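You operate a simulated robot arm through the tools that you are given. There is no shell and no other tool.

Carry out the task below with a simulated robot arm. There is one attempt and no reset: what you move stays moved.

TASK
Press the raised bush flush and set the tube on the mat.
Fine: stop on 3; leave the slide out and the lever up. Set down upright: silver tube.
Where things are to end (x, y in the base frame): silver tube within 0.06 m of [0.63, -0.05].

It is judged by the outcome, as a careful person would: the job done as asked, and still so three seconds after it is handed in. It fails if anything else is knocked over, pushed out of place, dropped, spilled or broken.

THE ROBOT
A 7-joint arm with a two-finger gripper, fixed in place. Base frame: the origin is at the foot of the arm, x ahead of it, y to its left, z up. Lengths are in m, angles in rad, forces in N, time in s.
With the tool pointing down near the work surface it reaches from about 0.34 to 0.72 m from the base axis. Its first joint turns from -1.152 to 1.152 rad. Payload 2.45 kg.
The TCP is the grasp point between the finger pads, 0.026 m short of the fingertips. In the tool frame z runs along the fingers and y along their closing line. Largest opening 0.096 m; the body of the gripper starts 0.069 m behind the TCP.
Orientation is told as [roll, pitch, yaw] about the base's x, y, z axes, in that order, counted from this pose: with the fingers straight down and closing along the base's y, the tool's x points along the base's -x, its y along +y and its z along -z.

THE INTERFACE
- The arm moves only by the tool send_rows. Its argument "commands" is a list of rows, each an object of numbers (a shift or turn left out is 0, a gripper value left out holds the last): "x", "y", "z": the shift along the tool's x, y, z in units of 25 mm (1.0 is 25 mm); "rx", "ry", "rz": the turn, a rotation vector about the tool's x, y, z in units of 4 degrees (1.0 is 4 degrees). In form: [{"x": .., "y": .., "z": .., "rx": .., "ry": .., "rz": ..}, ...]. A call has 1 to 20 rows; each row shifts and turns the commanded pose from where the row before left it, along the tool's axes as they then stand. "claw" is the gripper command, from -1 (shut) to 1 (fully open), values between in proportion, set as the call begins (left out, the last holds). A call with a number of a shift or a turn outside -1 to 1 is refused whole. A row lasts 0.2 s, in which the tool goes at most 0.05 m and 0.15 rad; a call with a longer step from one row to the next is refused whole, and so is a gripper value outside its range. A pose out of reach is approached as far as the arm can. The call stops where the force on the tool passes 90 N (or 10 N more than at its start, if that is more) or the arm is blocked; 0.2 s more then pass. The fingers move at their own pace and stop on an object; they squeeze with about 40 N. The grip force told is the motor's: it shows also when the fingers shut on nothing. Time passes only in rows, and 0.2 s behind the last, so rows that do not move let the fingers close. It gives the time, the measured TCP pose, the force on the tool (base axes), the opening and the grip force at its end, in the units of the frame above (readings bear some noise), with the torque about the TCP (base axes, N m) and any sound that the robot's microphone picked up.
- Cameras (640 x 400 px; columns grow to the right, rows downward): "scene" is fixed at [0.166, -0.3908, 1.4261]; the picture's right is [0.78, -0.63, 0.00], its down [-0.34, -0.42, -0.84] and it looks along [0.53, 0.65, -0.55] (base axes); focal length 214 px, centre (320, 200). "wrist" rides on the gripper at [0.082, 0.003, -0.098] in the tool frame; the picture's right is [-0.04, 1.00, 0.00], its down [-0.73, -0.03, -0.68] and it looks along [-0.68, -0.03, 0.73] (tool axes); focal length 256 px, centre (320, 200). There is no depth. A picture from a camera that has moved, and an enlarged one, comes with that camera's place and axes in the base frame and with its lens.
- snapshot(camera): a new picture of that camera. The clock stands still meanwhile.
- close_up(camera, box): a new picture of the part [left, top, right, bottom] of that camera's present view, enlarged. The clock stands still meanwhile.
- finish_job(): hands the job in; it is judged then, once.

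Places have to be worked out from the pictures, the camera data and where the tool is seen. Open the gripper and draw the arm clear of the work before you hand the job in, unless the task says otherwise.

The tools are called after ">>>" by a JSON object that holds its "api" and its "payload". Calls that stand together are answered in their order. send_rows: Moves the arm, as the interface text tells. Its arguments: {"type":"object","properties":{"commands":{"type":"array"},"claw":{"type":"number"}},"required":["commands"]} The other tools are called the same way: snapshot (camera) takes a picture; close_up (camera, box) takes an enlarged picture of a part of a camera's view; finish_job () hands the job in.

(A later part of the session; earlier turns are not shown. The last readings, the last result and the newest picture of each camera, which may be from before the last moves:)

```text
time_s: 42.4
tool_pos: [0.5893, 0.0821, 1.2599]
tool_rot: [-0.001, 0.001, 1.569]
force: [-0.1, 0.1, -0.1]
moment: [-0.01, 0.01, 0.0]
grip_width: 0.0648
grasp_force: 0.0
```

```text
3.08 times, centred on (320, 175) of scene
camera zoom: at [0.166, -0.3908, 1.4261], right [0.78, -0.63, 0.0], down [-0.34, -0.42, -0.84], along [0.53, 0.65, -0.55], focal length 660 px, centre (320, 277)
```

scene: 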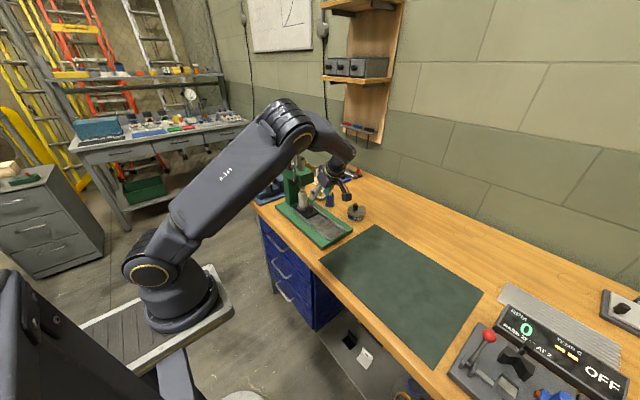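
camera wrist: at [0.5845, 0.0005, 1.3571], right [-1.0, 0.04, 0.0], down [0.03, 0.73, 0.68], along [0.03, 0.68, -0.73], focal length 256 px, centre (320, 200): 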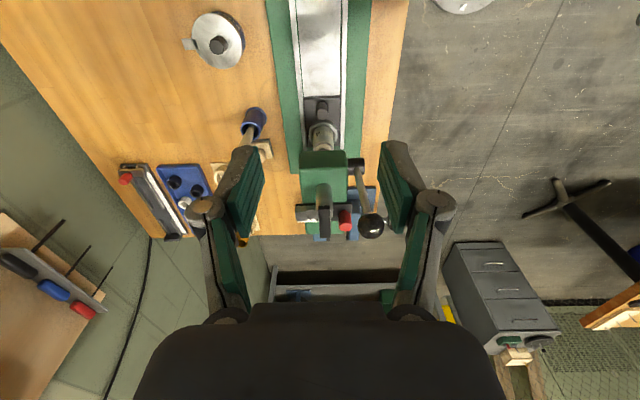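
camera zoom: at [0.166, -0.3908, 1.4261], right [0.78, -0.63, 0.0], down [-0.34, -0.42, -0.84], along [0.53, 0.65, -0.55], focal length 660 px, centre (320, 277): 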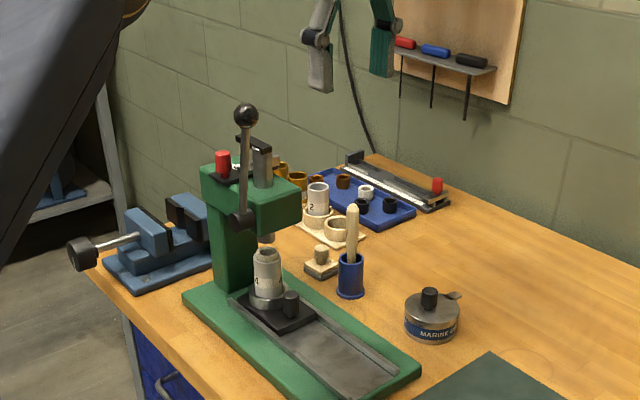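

Everything is in place: slide in, ball at about (0.541, 0.202, 1.18). I move above the ball.

>>> {"api": "send_rows", "payload": {"commands": [{"x": -0.79, "y": 0.32}, {"x": -0.79, "y": 0.32}, {"x": -0.79, "y": 0.32}, {"x": -0.79, "y": 0.32}, {"x": -0.79, "y": 0.32}, {"x": -0.79, "y": 0.32}, {}]}}

>>> {"api": "snapshot", "payload": {"camera": "wrist"}}

>>> {"api": "close_up", "payload": {"camera": "scene", "box": [250, 90, 350, 190]}}

```text
time_s: 44.0
tool_pos: [0.5426, 0.2022, 1.2604]
tool_rot: [0.0, 0.0, 1.57]
force: [-0.2, 0.3, 0.0]
moment: [0.02, -0.01, 0.03]
grip_width: 0.0648
grasp_force: 0.1
```

```text
taken
camera wrist: at [0.5374, 0.1214, 1.358], right [-1.0, 0.04, 0.0], down [0.03, 0.73, 0.68], along [0.03, 0.68, -0.73], focal length 256 px, centre (320, 200)
```

wrist: 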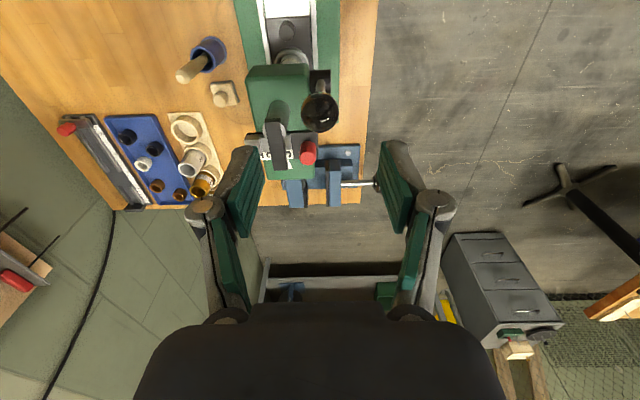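

```text
4.00 times, centred on (300, 140) of scene
camera zoom: at [0.166, -0.3908, 1.4261], right [0.78, -0.63, 0.0], down [-0.34, -0.42, -0.84], along [0.53, 0.65, -0.55], focal length 858 px, centre (400, 440)
```

zoom: 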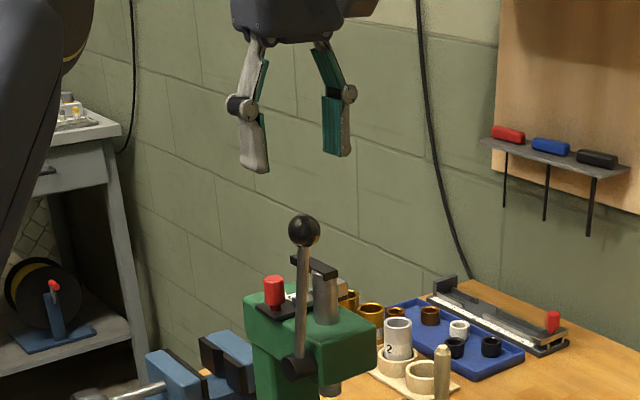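

The ball lines up under the TCP (0.541, 0.201). I descend 80 mm and close on it.

>>> {"api": "send_rows", "payload": {"commands": [{"z": 0.8}, {"z": 0.8}, {"z": 0.8}, {"z": 0.8}, {}]}}

>>> {"api": "close_up", "payload": {"camera": "wrist", "box": [220, 80, 420, 280]}}

>>> {"api": "close_up", "payload": {"camera": "scene", "box": [250, 90, 350, 190]}}

```text
time_s: 45.2
tool_pos: [0.5402, 0.2007, 1.1785]
tool_rot: [0.0, -0.002, 1.571]
force: [0.9, 0.5, -0.1]
moment: [0.01, 0.01, 0.0]
grip_width: 0.0648
grasp_force: 0.0
```

```text
2.00 times, centred on (320, 180) of wrist
camera zoom: at [0.5365, 0.1188, 1.2761], right [-1.0, 0.04, 0.0], down [0.03, 0.73, 0.68], along [0.03, 0.68, -0.73], focal length 512 px, centre (320, 240)
```

zoom: 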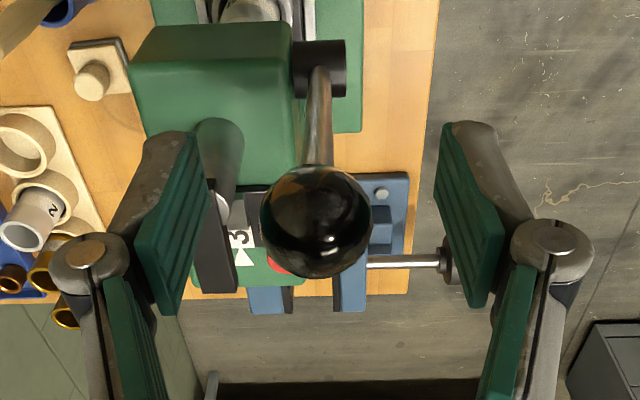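

```text
4.00 times, centred on (300, 140) of scene
camera zoom: at [0.166, -0.3908, 1.4261], right [0.78, -0.63, 0.0], down [-0.34, -0.42, -0.84], along [0.53, 0.65, -0.55], focal length 858 px, centre (400, 440)
```

zoom: 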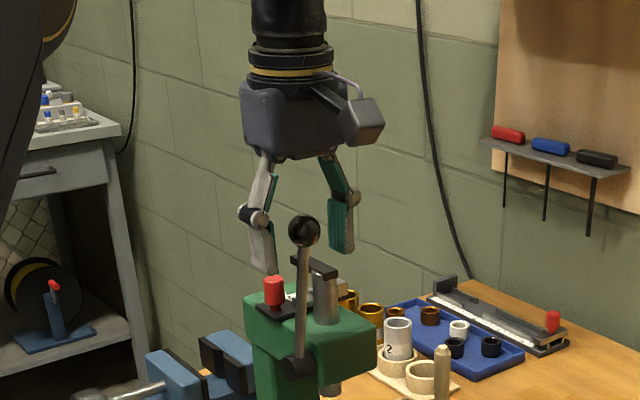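

The scale now plainly shows 3 at the pointer, and the ball is between the pads. Closing.

>>> {"api": "send_rows", "payload": {"commands": [{}, {}, {}, {}, {}], "claw": -1}}

>>> {"api": "close_up", "payload": {"camera": "wrist", "box": [220, 80, 420, 280]}}

```text
time_s: 46.4
tool_pos: [0.5416, 0.2009, 1.1783]
tool_rot: [-0.003, -0.001, 1.568]
force: [13.8, 2.2, 0.1]
moment: [0.22, 0.0, -0.01]
grip_width: 0.0257
grasp_force: 44.5
```

```text
2.00 times, centred on (320, 180) of wrist
camera zoom: at [0.5373, 0.1187, 1.2762], right [-1.0, 0.04, 0.0], down [0.03, 0.73, 0.68], along [0.03, 0.68, -0.73], focal length 512 px, centre (320, 240)
```

zoom: 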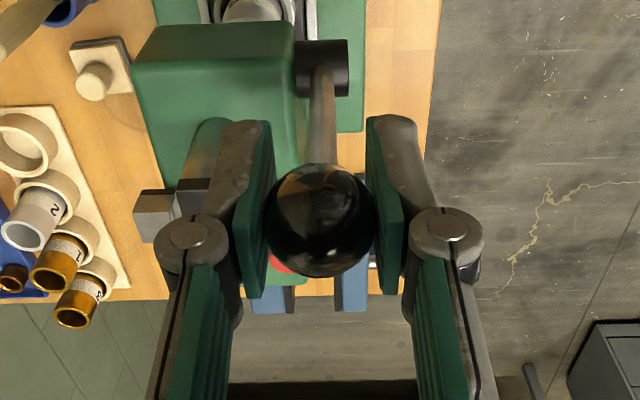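

Held at 26 mm. I trim the x bias and pull the lever toward the mat along an arc about the hub, first to about 30°.

>>> {"api": "send_rows", "payload": {"commands": [{"y": -0.08}, {"x": 0.4526, "z": 0.1023}, {"x": 0.481, "z": 0.1514}, {"x": 0.466, "z": 0.193}, {"x": 0.447, "z": 0.233}, {}]}}

>>> {"api": "snapshot", "payload": {"camera": "wrist"}}

>>> {"api": "close_up", "payload": {"camera": "scene", "box": [250, 110, 370, 240]}}

```text
time_s: 47.8
tool_pos: [0.5408, 0.1562, 1.1636]
tool_rot: [0.001, -0.001, 1.571]
force: [-6.4, 6.9, 3.8]
moment: [1.23, -0.02, 0.02]
grip_width: 0.0256
grasp_force: 44.8
```

```text
taken
camera wrist: at [0.5379, 0.0738, 1.2605], right [-1.0, 0.04, 0.0], down [0.03, 0.73, 0.68], along [0.03, 0.68, -0.73], focal length 256 px, centre (320, 200)
```

wrist: 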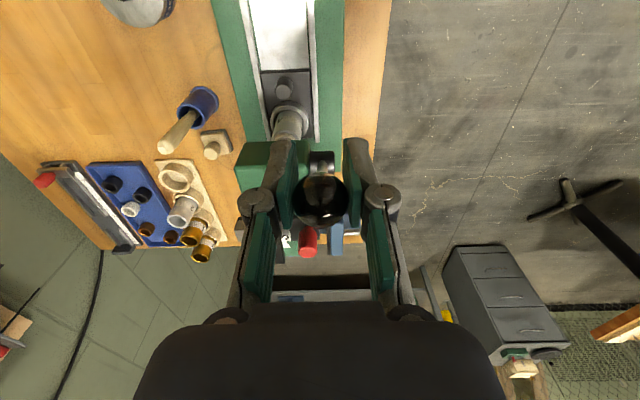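

```text
3.08 times, centred on (310, 175) of scene
camera zoom: at [0.1657, -0.3906, 1.4262], right [0.78, -0.63, 0.0], down [-0.34, -0.42, -0.84], along [0.53, 0.65, -0.55], focal length 660 px, centre (351, 277)
```

zoom: 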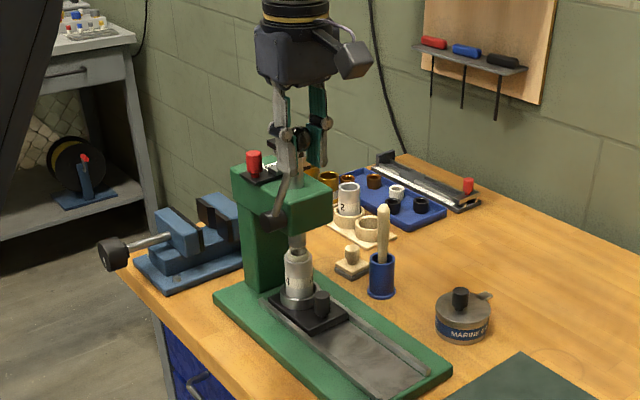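

The lever follows and the ram is coming down toward the bush. I continue to about 45°.

>>> {"api": "send_rows", "payload": {"commands": [{"x": 0.425, "z": 0.2705}, {"x": 0.4, "z": 0.3075}, {}]}}

>>> {"api": "send_rows", "payload": {"commands": [{"x": 0.372, "z": 0.3405}, {}]}}

>>> {"api": "close_up", "payload": {"camera": "scene", "box": [270, 130, 340, 220]}}

>>> {"api": "close_up", "payload": {"camera": "wrist", "box": [220, 80, 420, 280]}}

```text
time_s: 48.6
tool_pos: [0.5423, 0.1351, 1.1468]
tool_rot: [0.0, 0.002, 1.569]
force: [-13.4, 1.7, 8.2]
moment: [1.09, -0.08, 0.01]
grip_width: 0.0254
grasp_force: 45.0
```

```text
time_s: 49.2
tool_pos: [0.5413, 0.1255, 1.1384]
tool_rot: [-0.004, -0.002, 1.569]
force: [-2.0, 7.0, 4.4]
moment: [1.17, -0.06, 0.03]
grip_width: 0.0253
grasp_force: 45.5
```

```text
4.44 times, centred on (305, 175) of scene
camera zoom: at [0.1659, -0.3906, 1.4262], right [0.78, -0.63, 0.0], down [-0.34, -0.42, -0.84], along [0.53, 0.65, -0.55], focal length 953 px, centre (387, 311)
```

zoom: 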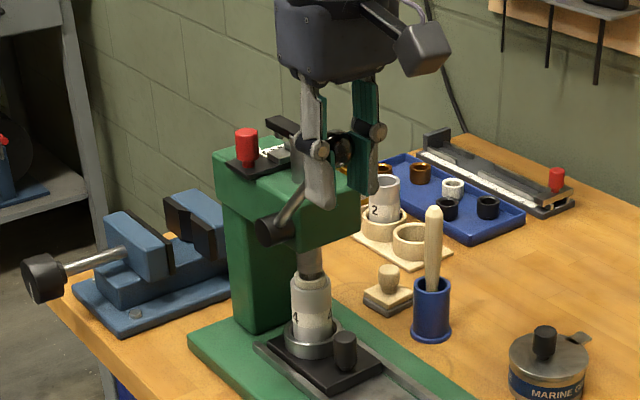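

```text
2.00 times, centred on (320, 180) of wrist
camera zoom: at [0.5375, 0.0429, 1.2369], right [-1.0, 0.04, 0.0], down [0.03, 0.73, 0.68], along [0.03, 0.68, -0.73], focal length 512 px, centre (320, 240)
```

zoom: 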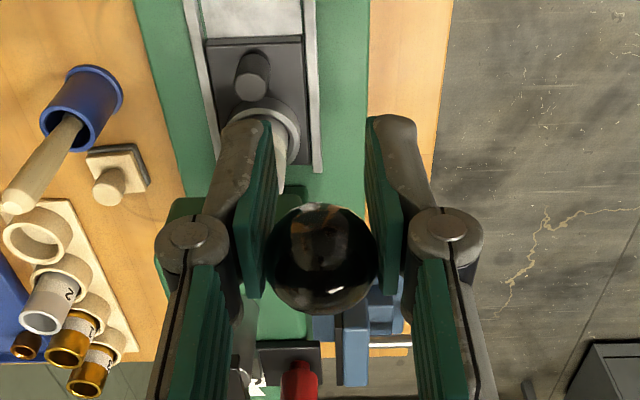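

The ball has slid ~9 mm in the pads, so the resistance is rising as the ram meets the bush. I advance one small step and watch.

>>> {"api": "send_rows", "payload": {"commands": [{"x": 0.34, "z": 0.372}, {}]}}

>>> {"api": "close_up", "payload": {"camera": "wrist", "box": [220, 80, 420, 280]}}

>>> {"api": "close_up", "payload": {"camera": "scene", "box": [280, 140, 330, 215]}}

```text
time_s: 49.8
tool_pos: [0.5426, 0.1162, 1.1284]
tool_rot: [0.001, 0.0, 1.571]
force: [-4.4, 7.9, 1.9]
moment: [0.88, -0.06, -0.02]
grip_width: 0.0273
grasp_force: 44.7
```

```text
2.00 times, centred on (320, 180) of wrist
camera zoom: at [0.5378, 0.0341, 1.2265], right [-1.0, 0.04, 0.0], down [0.03, 0.73, 0.68], along [0.03, 0.68, -0.73], focal length 512 px, centre (320, 240)
```

zoom: 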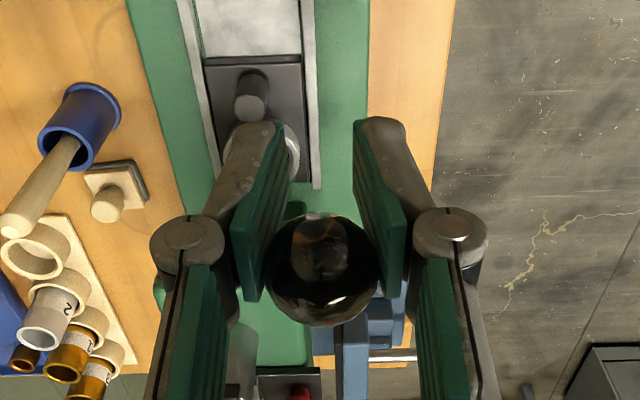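

```text
5.33 times, centred on (305, 178) of scene
camera zoom: at [0.1658, -0.3906, 1.4262], right [0.78, -0.63, 0.0], down [-0.34, -0.42, -0.84], along [0.53, 0.65, -0.55], focal length 1144 px, centre (400, 320)
```

zoom: 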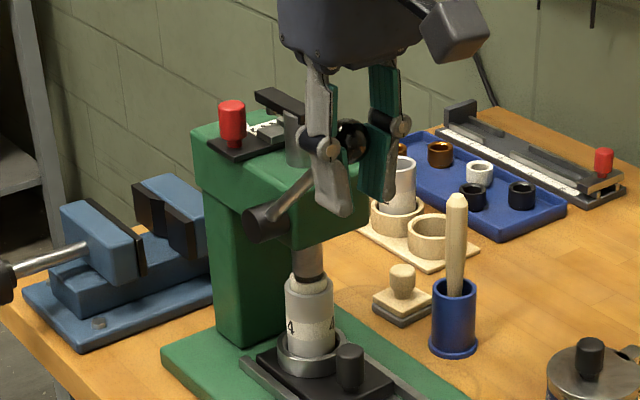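

The pads are slipping on the ball, so I'll switch to pushing the ball down with the palm between opened fingers. I open first and check whether the lever stays.

>>> {"api": "send_rows", "payload": {"commands": [{}, {}, {}], "claw": 0.2}}

>>> {"api": "close_up", "payload": {"camera": "wrist", "box": [220, 80, 420, 280]}}

>>> {"api": "close_up", "payload": {"camera": "scene", "box": [280, 140, 330, 215]}}

```text
time_s: 50.6
tool_pos: [0.5432, 0.1158, 1.1289]
tool_rot: [0.0, -0.001, 1.569]
force: [0.9, 0.4, 0.3]
moment: [0.01, -0.01, 0.01]
grip_width: 0.0574
grasp_force: 0.0
```

```text
2.00 times, centred on (320, 180) of wrist
camera zoom: at [0.5381, 0.0335, 1.2271], right [-1.0, 0.04, 0.0], down [0.03, 0.73, 0.68], along [0.03, 0.68, -0.73], focal length 512 px, centre (320, 240)
```

zoom: 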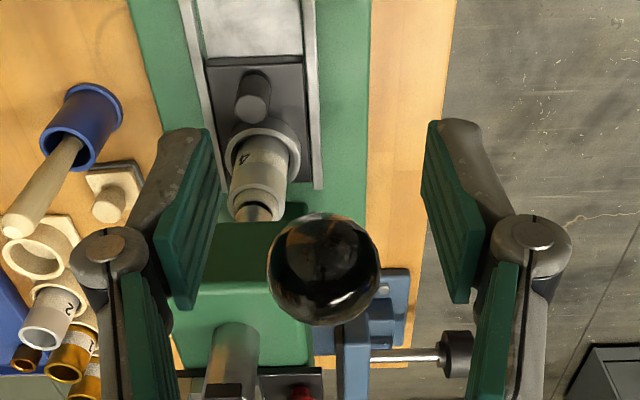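

```text
5.33 times, centred on (305, 178) of scene
camera zoom: at [0.166, -0.3908, 1.4261], right [0.78, -0.63, 0.0], down [-0.34, -0.42, -0.84], along [0.53, 0.65, -0.55], focal length 1144 px, centre (400, 320)
```

zoom: 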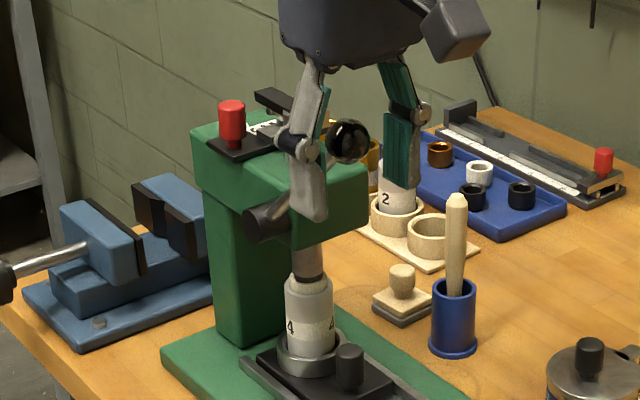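

The lever holds where it is (ball about (0.541, 0.117, 1.145), ~40°). I look closely at the ram tip and bush before deciding how to push on.

>>> {"api": "close_up", "payload": {"camera": "wrist", "box": [260, 115, 340, 185]}}

>>> {"api": "close_up", "payload": {"camera": "scene", "box": [290, 178, 320, 215]}}

>>> {"api": "close_up", "payload": {"camera": "scene", "box": [280, 145, 320, 175]}}

```text
5.71 times, centred on (300, 150) of wrist
camera zoom: at [0.5381, 0.0335, 1.2271], right [-1.0, 0.04, 0.0], down [0.03, 0.73, 0.68], along [0.03, 0.68, -0.73], focal length 1463 px, centre (434, 486)
```

zoom: 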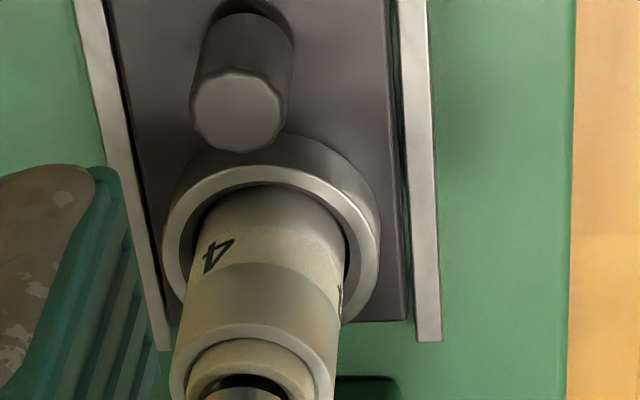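

```text
10.81 times, centred on (305, 196) of scene
camera zoom: at [0.166, -0.3908, 1.4261], right [0.78, -0.63, 0.0], down [-0.34, -0.42, -0.84], along [0.53, 0.65, -0.55], focal length 2319 px, centre (482, 238)
```

zoom: 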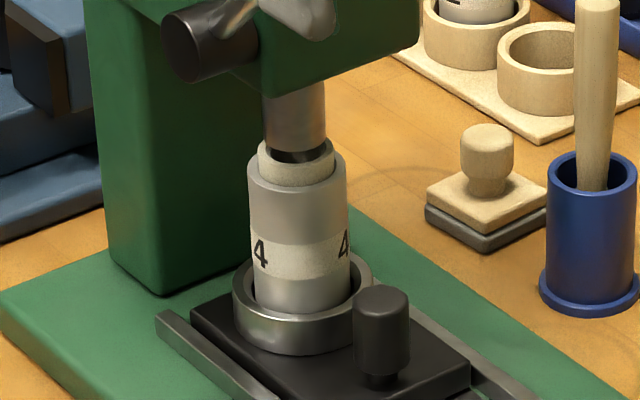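

```text
13.33 times, centred on (300, 160) of scene
camera zoom: at [0.166, -0.3908, 1.4261], right [0.78, -0.63, 0.0], down [-0.34, -0.42, -0.84], along [0.53, 0.65, -0.55], focal length 2860 px, centre (587, 733)
```

zoom: 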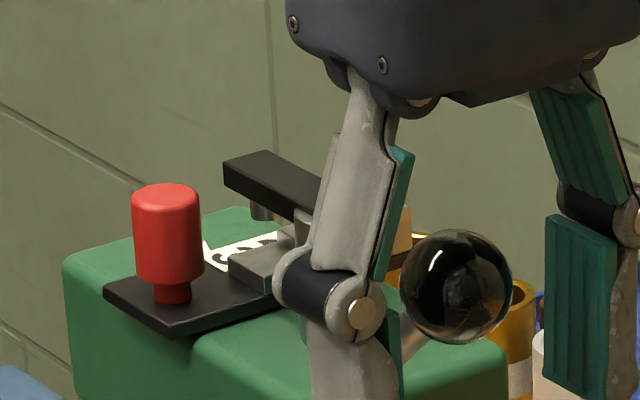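

The ram tip has only just reached the bush, which still stands raised; the slipping came from my hub estimate being off. Refit: hub at about (y 0.215, z 1.044), R≈0.139. I re-centre on the ball and grip it again.

>>> {"api": "send_rows", "payload": {"commands": [{"x": -0.04, "z": -0.32}, {"z": -0.32}, {}]}}

>>> {"api": "send_rows", "payload": {"commands": [{}, {}, {}, {}], "claw": -1}}

>>> {"api": "close_up", "payload": {"camera": "wrist", "box": [220, 80, 420, 280]}}

```text
time_s: 51.4
tool_pos: [0.5424, 0.119, 1.1458]
tool_rot: [0.0, -0.001, 1.571]
force: [0.1, -0.2, 0.2]
moment: [-0.04, 0.03, -0.03]
grip_width: 0.0578
grasp_force: 0.1
```

```text
time_s: 52.4
tool_pos: [0.5417, 0.12, 1.1454]
tool_rot: [0.001, 0.003, 1.571]
force: [-8.5, -1.0, 1.4]
moment: [0.03, 0.02, 0.01]
grip_width: 0.0263
grasp_force: 45.3
```

```text
2.00 times, centred on (320, 180) of wrist
camera zoom: at [0.5378, 0.0367, 1.2437], right [-1.0, 0.04, 0.0], down [0.03, 0.73, 0.68], along [0.03, 0.68, -0.73], focal length 512 px, centre (320, 240)
```

zoom: 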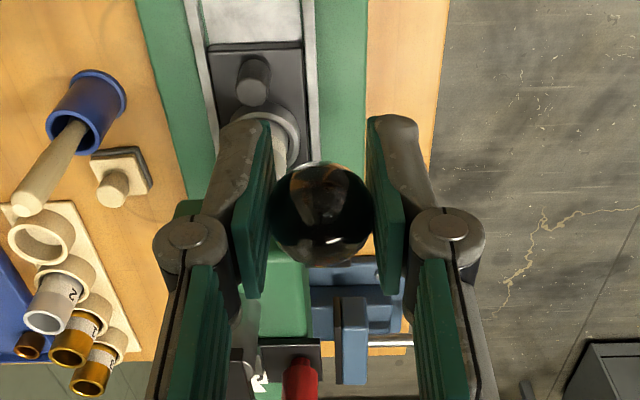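

Gripped centrally. I pull on along the corrected arc, two steps.

>>> {"api": "send_rows", "payload": {"commands": [{"x": 0.17, "y": 0.04, "z": 0.175}, {"x": 0.17, "z": 0.175}, {"x": 0.154, "z": 0.189}, {"x": 0.154, "z": 0.189}, {}]}}

>>> {"api": "close_up", "payload": {"camera": "wrist", "box": [220, 80, 420, 280]}}

>>> {"api": "close_up", "payload": {"camera": "scene", "box": [285, 160, 325, 215]}}

```text
time_s: 53.6
tool_pos: [0.541, 0.1029, 1.1271]
tool_rot: [-0.004, 0.002, 1.571]
force: [14.1, 10.7, 3.5]
moment: [1.25, -0.11, -0.05]
grip_width: 0.0262
grasp_force: 45.2
```

```text
2.00 times, centred on (320, 180) of wrist
camera zoom: at [0.5372, 0.021, 1.2254], right [-1.0, 0.04, 0.0], down [0.03, 0.73, 0.68], along [0.03, 0.68, -0.73], focal length 512 px, centre (320, 240)
```

zoom: 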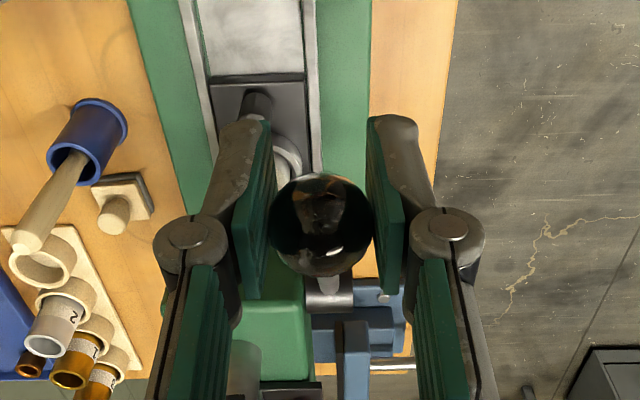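

```text
7.27 times, centred on (305, 188) of scene
camera zoom: at [0.1664, -0.3905, 1.4261], right [0.78, -0.63, 0.0], down [-0.34, -0.42, -0.84], along [0.53, 0.65, -0.55], focal length 1560 px, centre (429, 291)
```

zoom: 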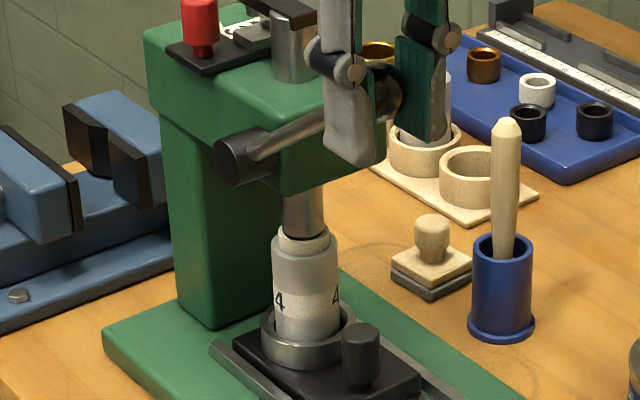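

The ram is now on the bush and the grip is holding. I continue the arc.

>>> {"api": "send_rows", "payload": {"commands": [{"x": 0.137, "z": 0.2}, {"x": 0.137, "z": 0.2}, {"x": 0.119, "z": 0.213}, {"x": 0.119, "z": 0.213}, {}]}}

>>> {"api": "close_up", "payload": {"camera": "wrist", "box": [220, 80, 420, 280]}}

>>> {"api": "close_up", "payload": {"camera": "scene", "box": [285, 160, 325, 215]}}

```text
time_s: 54.8
tool_pos: [0.5434, 0.0896, 1.1077]
tool_rot: [-0.003, -0.001, 1.571]
force: [8.4, 12.1, 10.7]
moment: [1.16, -0.05, -0.07]
grip_width: 0.0259
grasp_force: 44.8
```

```text
2.00 times, centred on (320, 180) of wrist
camera zoom: at [0.5375, 0.0079, 1.2053], right [-1.0, 0.04, 0.0], down [0.03, 0.73, 0.68], along [0.03, 0.68, -0.73], focal length 512 px, centre (320, 240)
```

zoom: 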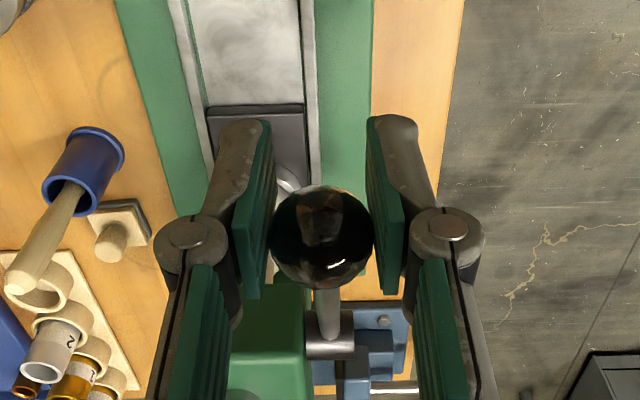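

```text
7.27 times, centred on (305, 188) of scene
camera zoom: at [0.1661, -0.3904, 1.4262], right [0.78, -0.63, 0.0], down [-0.34, -0.42, -0.84], along [0.53, 0.65, -0.55], focal length 1560 px, centre (429, 291)
```

zoom: 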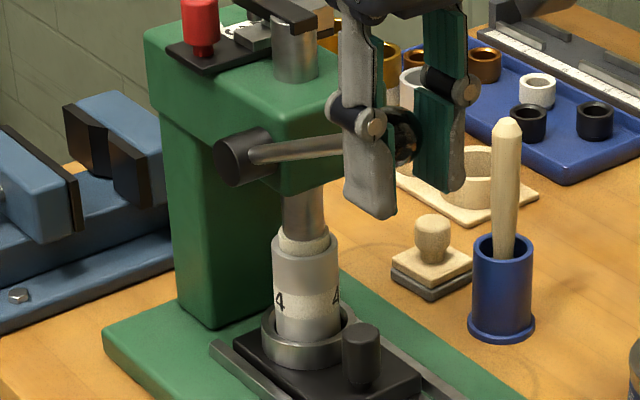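

The bush is moving with the ram under modest force. I continue downward.

>>> {"api": "send_rows", "payload": {"commands": [{"x": 0.08, "z": 0.22}, {"x": 0.08, "z": 0.22}, {"x": 0.07, "z": 0.23}, {"x": 0.07, "z": 0.23}, {}]}}

>>> {"api": "close_up", "payload": {"camera": "wrist", "box": [220, 80, 420, 280]}}

>>> {"api": "close_up", "payload": {"camera": "scene", "box": [285, 160, 325, 215]}}

```text
time_s: 56.0
tool_pos: [0.5423, 0.0805, 1.0842]
tool_rot: [-0.003, 0.0, 1.569]
force: [12.6, 3.2, 15.1]
moment: [1.19, -0.05, -0.14]
grip_width: 0.0254
grasp_force: 44.9
```

```text
2.00 times, centred on (320, 180) of wrist
camera zoom: at [0.5372, -0.0021, 1.1829], right [-1.0, 0.04, 0.0], down [0.03, 0.73, 0.68], along [0.03, 0.68, -0.73], focal length 512 px, centre (320, 240)
```

zoom: 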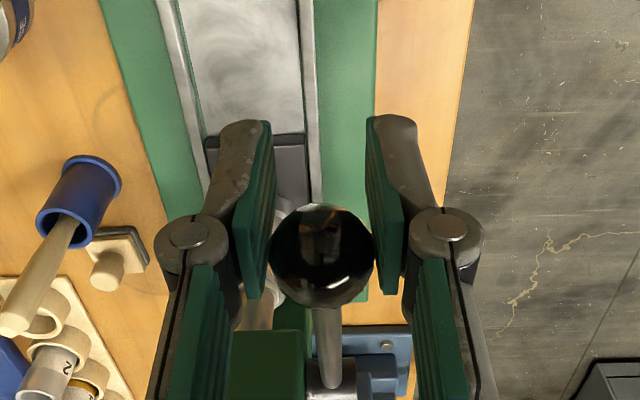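

```text
7.27 times, centred on (305, 188) of scene
camera zoom: at [0.1661, -0.3908, 1.4261], right [0.78, -0.63, 0.0], down [-0.34, -0.42, -0.84], along [0.53, 0.65, -0.55], focal length 1560 px, centre (429, 291)
```

zoom: 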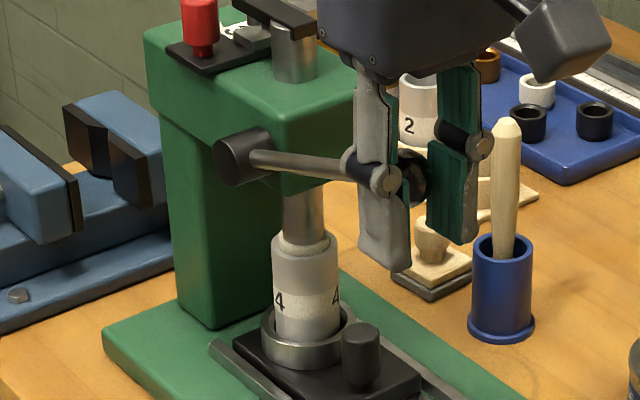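

Bush is nearly down; the ball has crept ~11 mm up the pads again, so I re-centre the grip before the last part.

>>> {"api": "send_rows", "payload": {"commands": [{}, {}, {"x": -0.32, "z": -0.3}, {}], "claw": 0.1}}

>>> {"api": "send_rows", "payload": {"commands": [{}, {}, {}, {}], "claw": -1}}

>>> {"api": "close_up", "payload": {"camera": "wrist", "box": [220, 80, 420, 280]}}

>>> {"api": "close_up", "payload": {"camera": "scene", "box": [280, 140, 330, 215]}}

```text
time_s: 57.0
tool_pos: [0.5413, 0.088, 1.0933]
tool_rot: [-0.001, -0.001, 1.571]
force: [0.2, 0.0, 0.4]
moment: [0.0, -0.02, 0.0]
grip_width: 0.053
grasp_force: 0.0
```

```text
time_s: 58.0
tool_pos: [0.5417, 0.0899, 1.0922]
tool_rot: [-0.002, -0.001, 1.569]
force: [7.3, 1.4, 0.2]
moment: [-0.03, -0.01, 0.01]
grip_width: 0.0256
grasp_force: 45.2
```

```text
2.00 times, centred on (320, 180) of wrist
camera zoom: at [0.5374, 0.0065, 1.1903], right [-1.0, 0.04, 0.0], down [0.03, 0.73, 0.68], along [0.03, 0.68, -0.73], focal length 512 px, centre (320, 240)
```

zoom: 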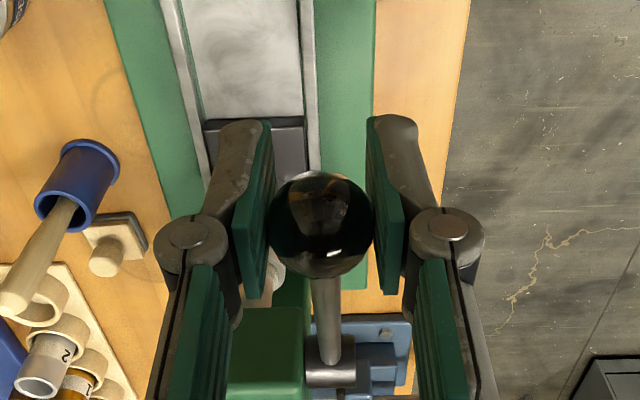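

```text
5.33 times, centred on (305, 178) of scene
camera zoom: at [0.1662, -0.3908, 1.4261], right [0.78, -0.63, 0.0], down [-0.34, -0.42, -0.84], along [0.53, 0.65, -0.55], focal length 1144 px, centre (400, 320)
```

zoom: 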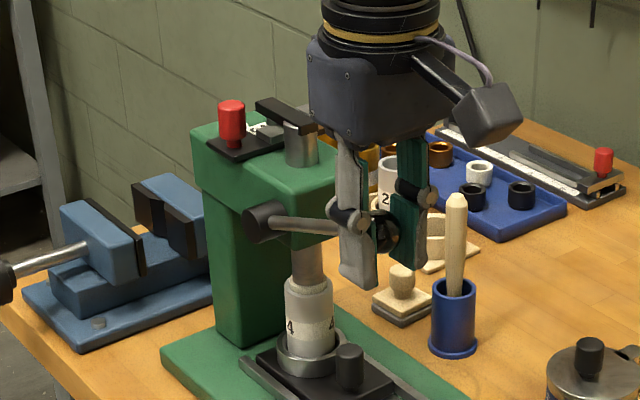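

Centred again at about 69°. I push down a further 10° in half-steps.

>>> {"api": "send_rows", "payload": {"commands": [{"x": 0.078, "y": -0.04, "z": 0.23}, {"x": 0.078, "z": 0.23}, {"x": 0.058, "z": 0.236}, {"x": 0.058, "z": 0.236}, {}]}}

>>> {"api": "close_up", "payload": {"camera": "wrist", "box": [220, 80, 420, 280]}}

>>> {"api": "close_up", "payload": {"camera": "scene", "box": [285, 145, 325, 215]}}

```text
time_s: 59.2
tool_pos: [0.5419, 0.0823, 1.0697]
tool_rot: [-0.002, -0.001, 1.571]
force: [3.9, 5.3, 13.7]
moment: [1.06, -0.02, -0.05]
grip_width: 0.0256
grasp_force: 44.6
```

```text
2.00 times, centred on (320, 180) of wrist
camera zoom: at [0.5375, 0.0012, 1.1679], right [-1.0, 0.04, 0.0], down [0.03, 0.73, 0.68], along [0.03, 0.68, -0.73], focal length 512 px, centre (320, 240)
```

zoom: 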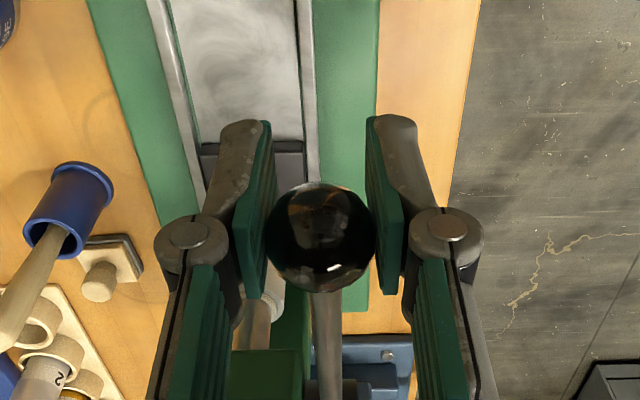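

```text
5.71 times, centred on (305, 180) of scene
camera zoom: at [0.1659, -0.3907, 1.4261], right [0.78, -0.63, 0.0], down [-0.34, -0.42, -0.84], along [0.53, 0.65, -0.55], focal length 1226 px, centre (406, 314)
```

zoom: 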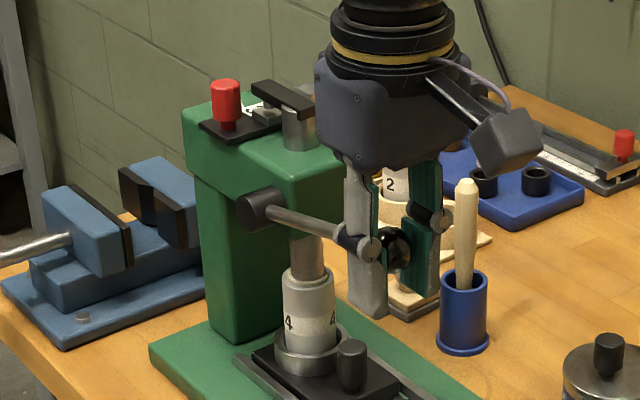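

>>> {"api": "close_up", "payload": {"camera": "scene", "box": [292, 180, 318, 210]}}

>>> {"api": "close_up", "payload": {"camera": "scene", "box": [280, 148, 316, 172]}}

```text
13.33 times, centred on (305, 195) of scene
camera zoom: at [0.1659, -0.3907, 1.4261], right [0.78, -0.63, 0.0], down [-0.34, -0.42, -0.84], along [0.53, 0.65, -0.55], focal length 2860 px, centre (520, 267)
```

zoom: 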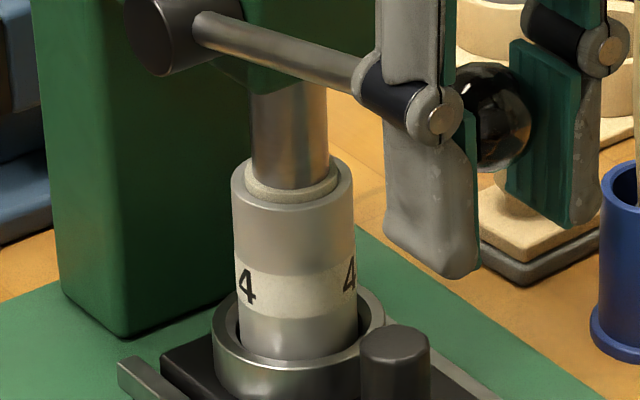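

```text
16.00 times, centred on (298, 160) of scene
camera zoom: at [0.1659, -0.3907, 1.4261], right [0.78, -0.63, 0.0], down [-0.34, -0.42, -0.84], along [0.53, 0.65, -0.55], focal length 3432 px, centre (672, 840)
```

zoom: 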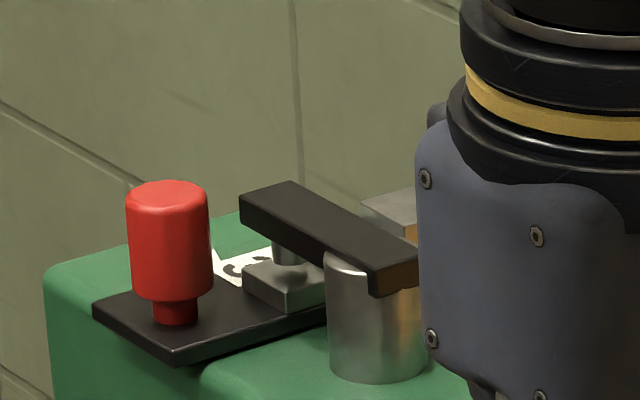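

The bush is only slightly proud and the stop pin is about to touch step 3. I go on in small steps until the stop is felt.

>>> {"api": "send_rows", "payload": {"commands": [{"x": 0.04, "z": 0.24}, {"x": 0.035, "z": 0.24}, {}]}}

>>> {"api": "close_up", "payload": {"camera": "scene", "box": [292, 180, 318, 210]}}

>>> {"api": "close_up", "payload": {"camera": "scene", "box": [280, 148, 316, 172]}}

>>> {"api": "close_up", "payload": {"camera": "wrist", "box": [220, 80, 420, 280]}}

```text
time_s: 60.0
tool_pos: [0.5426, 0.0819, 1.0577]
tool_rot: [-0.002, 0.0, 1.57]
force: [6.5, 2.5, 14.3]
moment: [1.1, -0.02, -0.02]
grip_width: 0.0254
grasp_force: 44.8
```

```text
13.33 times, centred on (305, 195) of scene
camera zoom: at [0.1659, -0.3908, 1.4261], right [0.78, -0.63, 0.0], down [-0.34, -0.42, -0.84], along [0.53, 0.65, -0.55], focal length 2860 px, centre (520, 267)
```

zoom: 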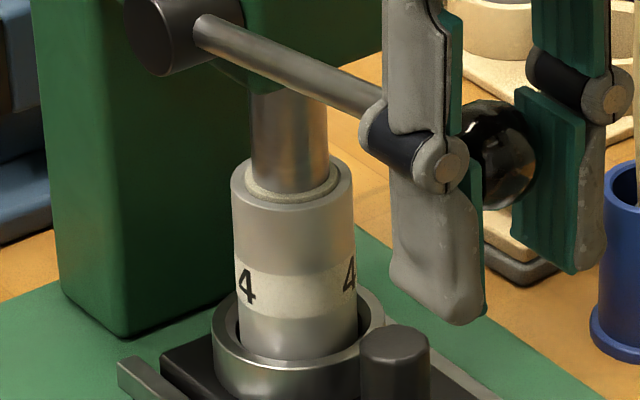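

```text
16.00 times, centred on (298, 160) of scene
camera zoom: at [0.1659, -0.3908, 1.4261], right [0.78, -0.63, 0.0], down [-0.34, -0.42, -0.84], along [0.53, 0.65, -0.55], focal length 3432 px, centre (672, 840)
```

zoom: 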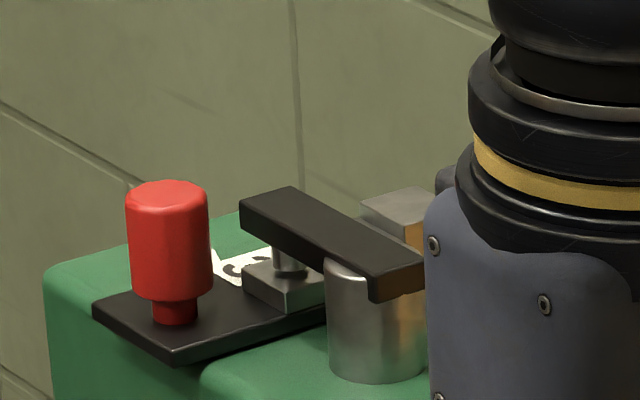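

```text
2.00 times, centred on (320, 180) of wrist
camera zoom: at [0.5374, -0.0008, 1.1555], right [-1.0, 0.04, 0.0], down [0.03, 0.73, 0.68], along [0.03, 0.68, -0.73], focal length 512 px, centre (320, 240)
```

zoom: 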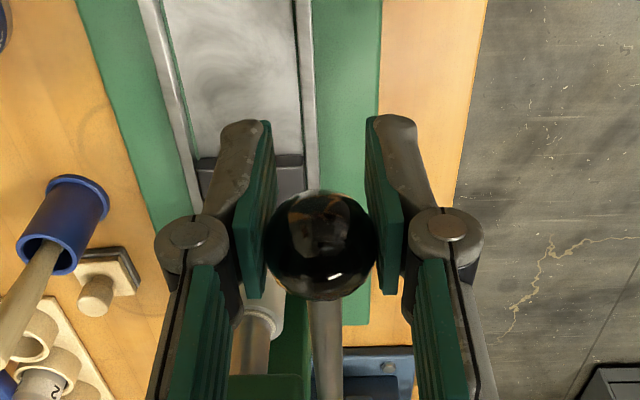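

Still a hair proud and not yet at the stop (force only 14 N). Two more small steps.

>>> {"api": "send_rows", "payload": {"commands": [{"x": 0.03, "z": 0.24}, {"x": 0.02, "z": 0.24}, {}]}}

>>> {"api": "close_up", "payload": {"camera": "scene", "box": [292, 180, 318, 210]}}

>>> {"api": "close_up", "payload": {"camera": "scene", "box": [280, 148, 316, 172]}}

>>> {"api": "close_up", "payload": {"camera": "wrist", "box": [220, 80, 420, 280]}}

```text
time_s: 60.8
tool_pos: [0.543, 0.0807, 1.0454]
tool_rot: [-0.001, 0.0, 1.571]
force: [8.1, 6.3, 12.5]
moment: [0.67, 0.07, -0.04]
grip_width: 0.0264
grasp_force: 45.2
```

```text
13.33 times, centred on (305, 195) of scene
camera zoom: at [0.166, -0.3907, 1.4261], right [0.78, -0.63, 0.0], down [-0.34, -0.42, -0.84], along [0.53, 0.65, -0.55], focal length 2860 px, centre (520, 267)
```

zoom: 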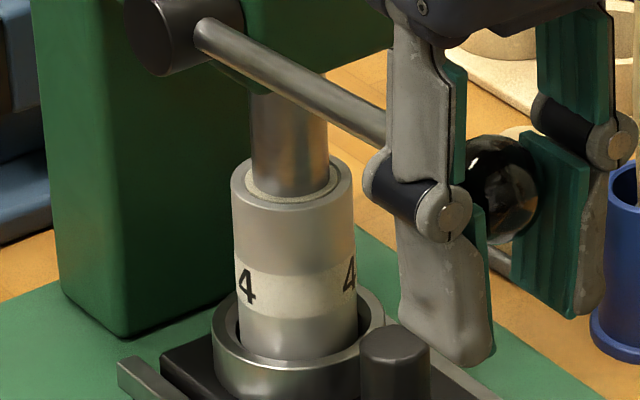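

```text
16.00 times, centred on (298, 160) of scene
camera zoom: at [0.166, -0.3907, 1.4261], right [0.78, -0.63, 0.0], down [-0.34, -0.42, -0.84], along [0.53, 0.65, -0.55], focal length 3432 px, centre (672, 840)
```

zoom: 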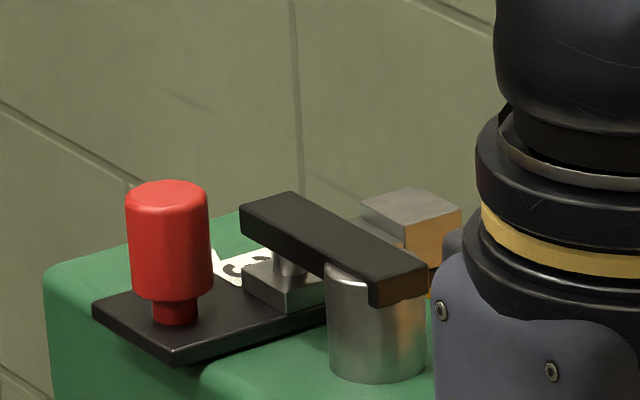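

```text
2.00 times, centred on (320, 180) of wrist
camera zoom: at [0.5375, -0.0023, 1.1429], right [-1.0, 0.04, 0.0], down [0.03, 0.73, 0.68], along [0.03, 0.68, -0.73], focal length 512 px, centre (320, 240)
```

zoom: 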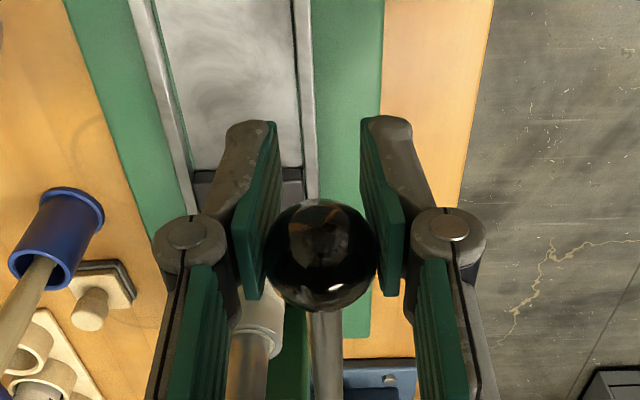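

Now almost flush; the pads have crept again. I re-centre and press the last few degrees until the stop is felt.

>>> {"api": "send_rows", "payload": {"commands": [{}, {}, {"x": -0.25, "z": -0.28}, {}], "claw": 0.1}}

>>> {"api": "send_rows", "payload": {"commands": [{}, {}, {}, {}], "claw": -1}}

>>> {"api": "send_rows", "payload": {"commands": [{"x": 0.01, "y": -0.04, "z": 0.2}, {"z": 0.2}, {}]}}

>>> {"api": "close_up", "payload": {"camera": "scene", "box": [292, 180, 318, 210]}}

>>> {"api": "close_up", "payload": {"camera": "scene", "box": [280, 148, 316, 172]}}

>>> {"api": "close_up", "payload": {"camera": "wrist", "box": [220, 80, 420, 280]}}

```text
time_s: 61.8
tool_pos: [0.543, 0.0865, 1.0532]
tool_rot: [0.0, 0.0, 1.57]
force: [0.7, 0.5, -0.1]
moment: [0.0, -0.01, 0.0]
grip_width: 0.053
grasp_force: 0.1
```

```text
time_s: 62.8
tool_pos: [0.5421, 0.085, 1.0523]
tool_rot: [0.002, -0.001, 1.572]
force: [-9.9, 0.0, 1.3]
moment: [0.03, -0.06, 0.04]
grip_width: 0.0257
grasp_force: 44.9
```

```text
time_s: 63.6
tool_pos: [0.5421, 0.0857, 1.0407]
tool_rot: [0.007, 0.003, 1.568]
force: [-29.2, -0.1, 12.1]
moment: [-0.46, -0.22, -0.06]
grip_width: 0.0283
grasp_force: 45.7
```

```text
13.33 times, centred on (305, 195) of scene
camera zoom: at [0.1649, -0.3908, 1.4262], right [0.78, -0.63, 0.0], down [-0.34, -0.42, -0.84], along [0.53, 0.65, -0.54], focal length 2860 px, centre (520, 267)
```

zoom: 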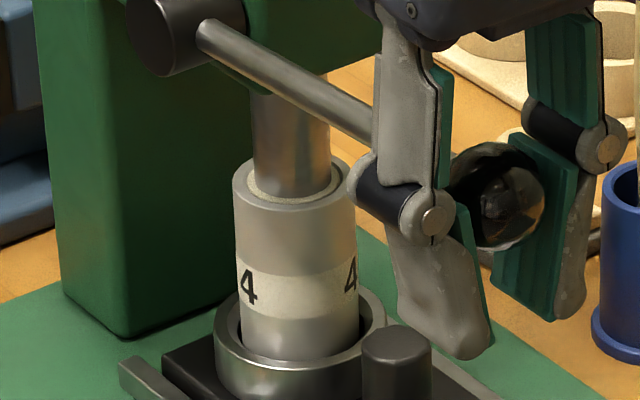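

```text
16.00 times, centred on (298, 160) of scene
camera zoom: at [0.1649, -0.3908, 1.4262], right [0.78, -0.63, 0.0], down [-0.34, -0.42, -0.84], along [0.53, 0.65, -0.54], focal length 3432 px, centre (672, 840)
```

zoom: 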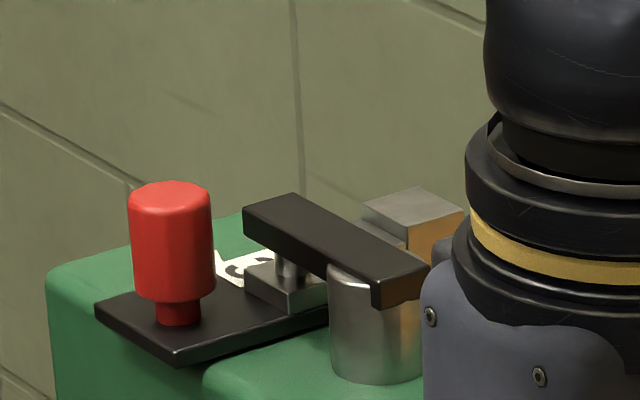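

```text
2.00 times, centred on (320, 180) of wrist
camera zoom: at [0.5384, 0.0038, 1.1394], right [-1.0, 0.04, 0.01], down [0.03, 0.74, 0.68], along [0.02, 0.68, -0.74], focal length 512 px, centre (320, 240)
```

zoom: 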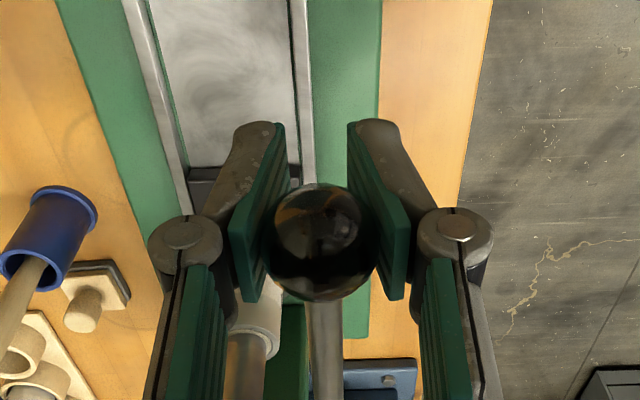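

The lever no longer follows (the ball stays put while the pads slide), suggesting the stop is reached. I zoom in on the stop pin and bush to verify.

>>> {"api": "close_up", "payload": {"camera": "scene", "box": [299, 188, 311, 197]}}

>>> {"api": "close_up", "payload": {"camera": "scene", "box": [292, 159, 304, 168]}}

```text
16.00 times, centred on (305, 192) of scene
camera zoom: at [0.1649, -0.3908, 1.4262], right [0.78, -0.63, 0.0], down [-0.34, -0.42, -0.84], along [0.53, 0.65, -0.54], focal length 3432 px, centre (560, 320)
```

zoom: 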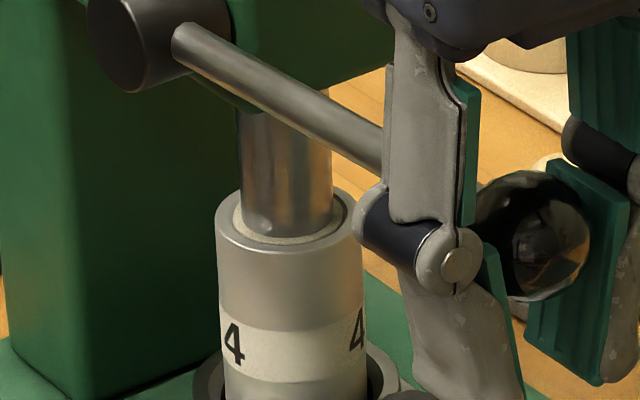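

```text
16.00 times, centred on (298, 164) of scene
camera zoom: at [0.1649, -0.3908, 1.4262], right [0.78, -0.63, 0.0], down [-0.34, -0.42, -0.84], along [0.53, 0.65, -0.54], focal length 3432 px, centre (672, 784)
```

zoom: 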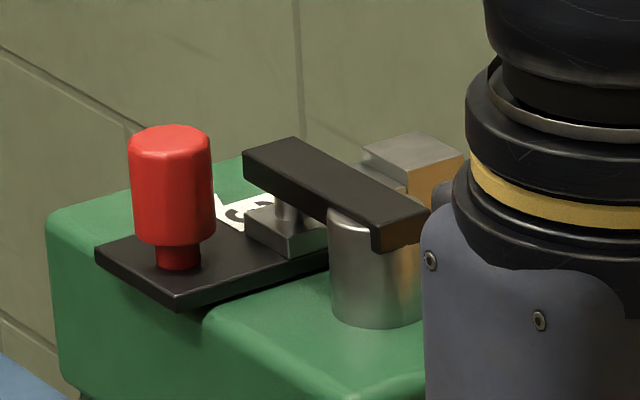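

To be sure the stop really is reached, I open slightly and press the ball with the palm in small, force-watched steps.

>>> {"api": "send_rows", "payload": {"commands": [{}, {}, {"z": 0.4}, {"z": 0.4}, {"z": 0.4}, {"z": 0.2}, {}], "claw": 0.15}}

>>> {"api": "close_up", "payload": {"camera": "wrist", "box": [180, 80, 460, 360]}}

>>> {"api": "close_up", "payload": {"camera": "scene", "box": [285, 150, 335, 215]}}

```text
time_s: 65.2
tool_pos: [0.544, 0.084, 1.0066]
tool_rot: [-0.002, -0.001, 1.572]
force: [0.7, 0.2, 0.1]
moment: [0.03, 0.0, 0.01]
grip_width: 0.0552
grasp_force: 0.1
```

```text
1.43 times, centred on (320, 220) of wrist
camera zoom: at [0.5398, 0.0023, 1.1046], right [-1.0, 0.04, 0.0], down [0.03, 0.73, 0.68], along [0.03, 0.68, -0.73], focal length 366 px, centre (320, 171)
```

zoom: 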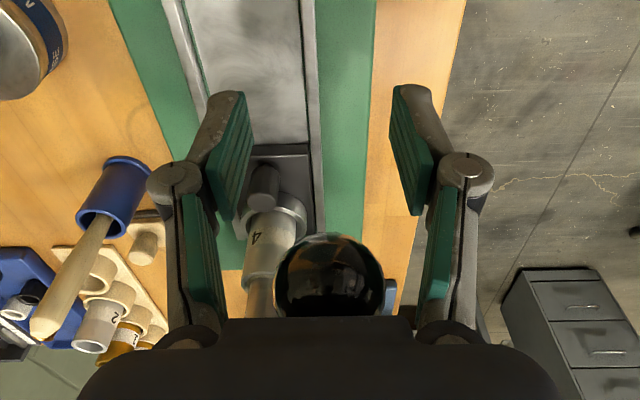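

```text
6.15 times, centred on (310, 182) of scene
camera zoom: at [0.166, -0.3908, 1.4261], right [0.78, -0.63, 0.0], down [-0.34, -0.42, -0.84], along [0.53, 0.65, -0.55], focal length 1320 px, centre (382, 308)
```

zoom: 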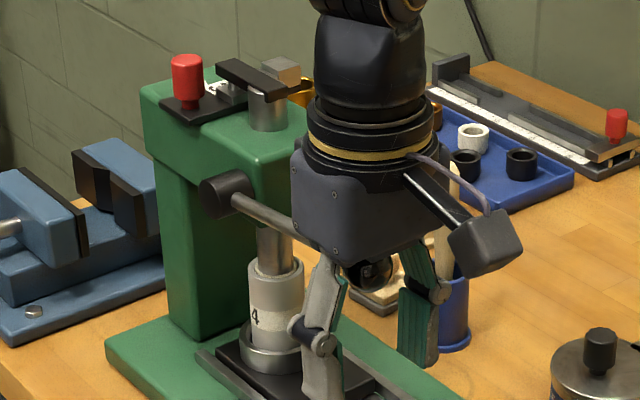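

Ball is just beneath the palm. I lower in 2.5 mm steps, reading force.

>>> {"api": "send_rows", "payload": {"commands": [{"z": 0.12}, {"z": 0.12}, {}]}}

>>> {"api": "send_rows", "payload": {"commands": [{"z": 0.1}, {"z": 0.1}, {}]}}

>>> {"api": "send_rows", "payload": {"commands": [{"z": 0.08}, {}]}}

```text
time_s: 66.0
tool_pos: [0.5436, 0.0838, 1.0018]
tool_rot: [-0.001, 0.001, 1.57]
force: [-7.0, -8.7, 9.2]
moment: [0.56, -0.42, 0.02]
grip_width: 0.0553
grasp_force: 0.0
```

```text
time_s: 66.8
tool_pos: [0.5448, 0.084, 0.9976]
tool_rot: [-0.004, 0.0, 1.569]
force: [-5.6, -15.9, 26.7]
moment: [1.1, -0.3, 0.01]
grip_width: 0.0554
grasp_force: 0.1
```

```text
time_s: 67.4
tool_pos: [0.5465, 0.0833, 0.9973]
tool_rot: [-0.005, 0.001, 1.569]
force: [-10.2, -20.3, 43.4]
moment: [1.35, -0.56, 0.04]
grip_width: 0.0553
grasp_force: 0.2
```

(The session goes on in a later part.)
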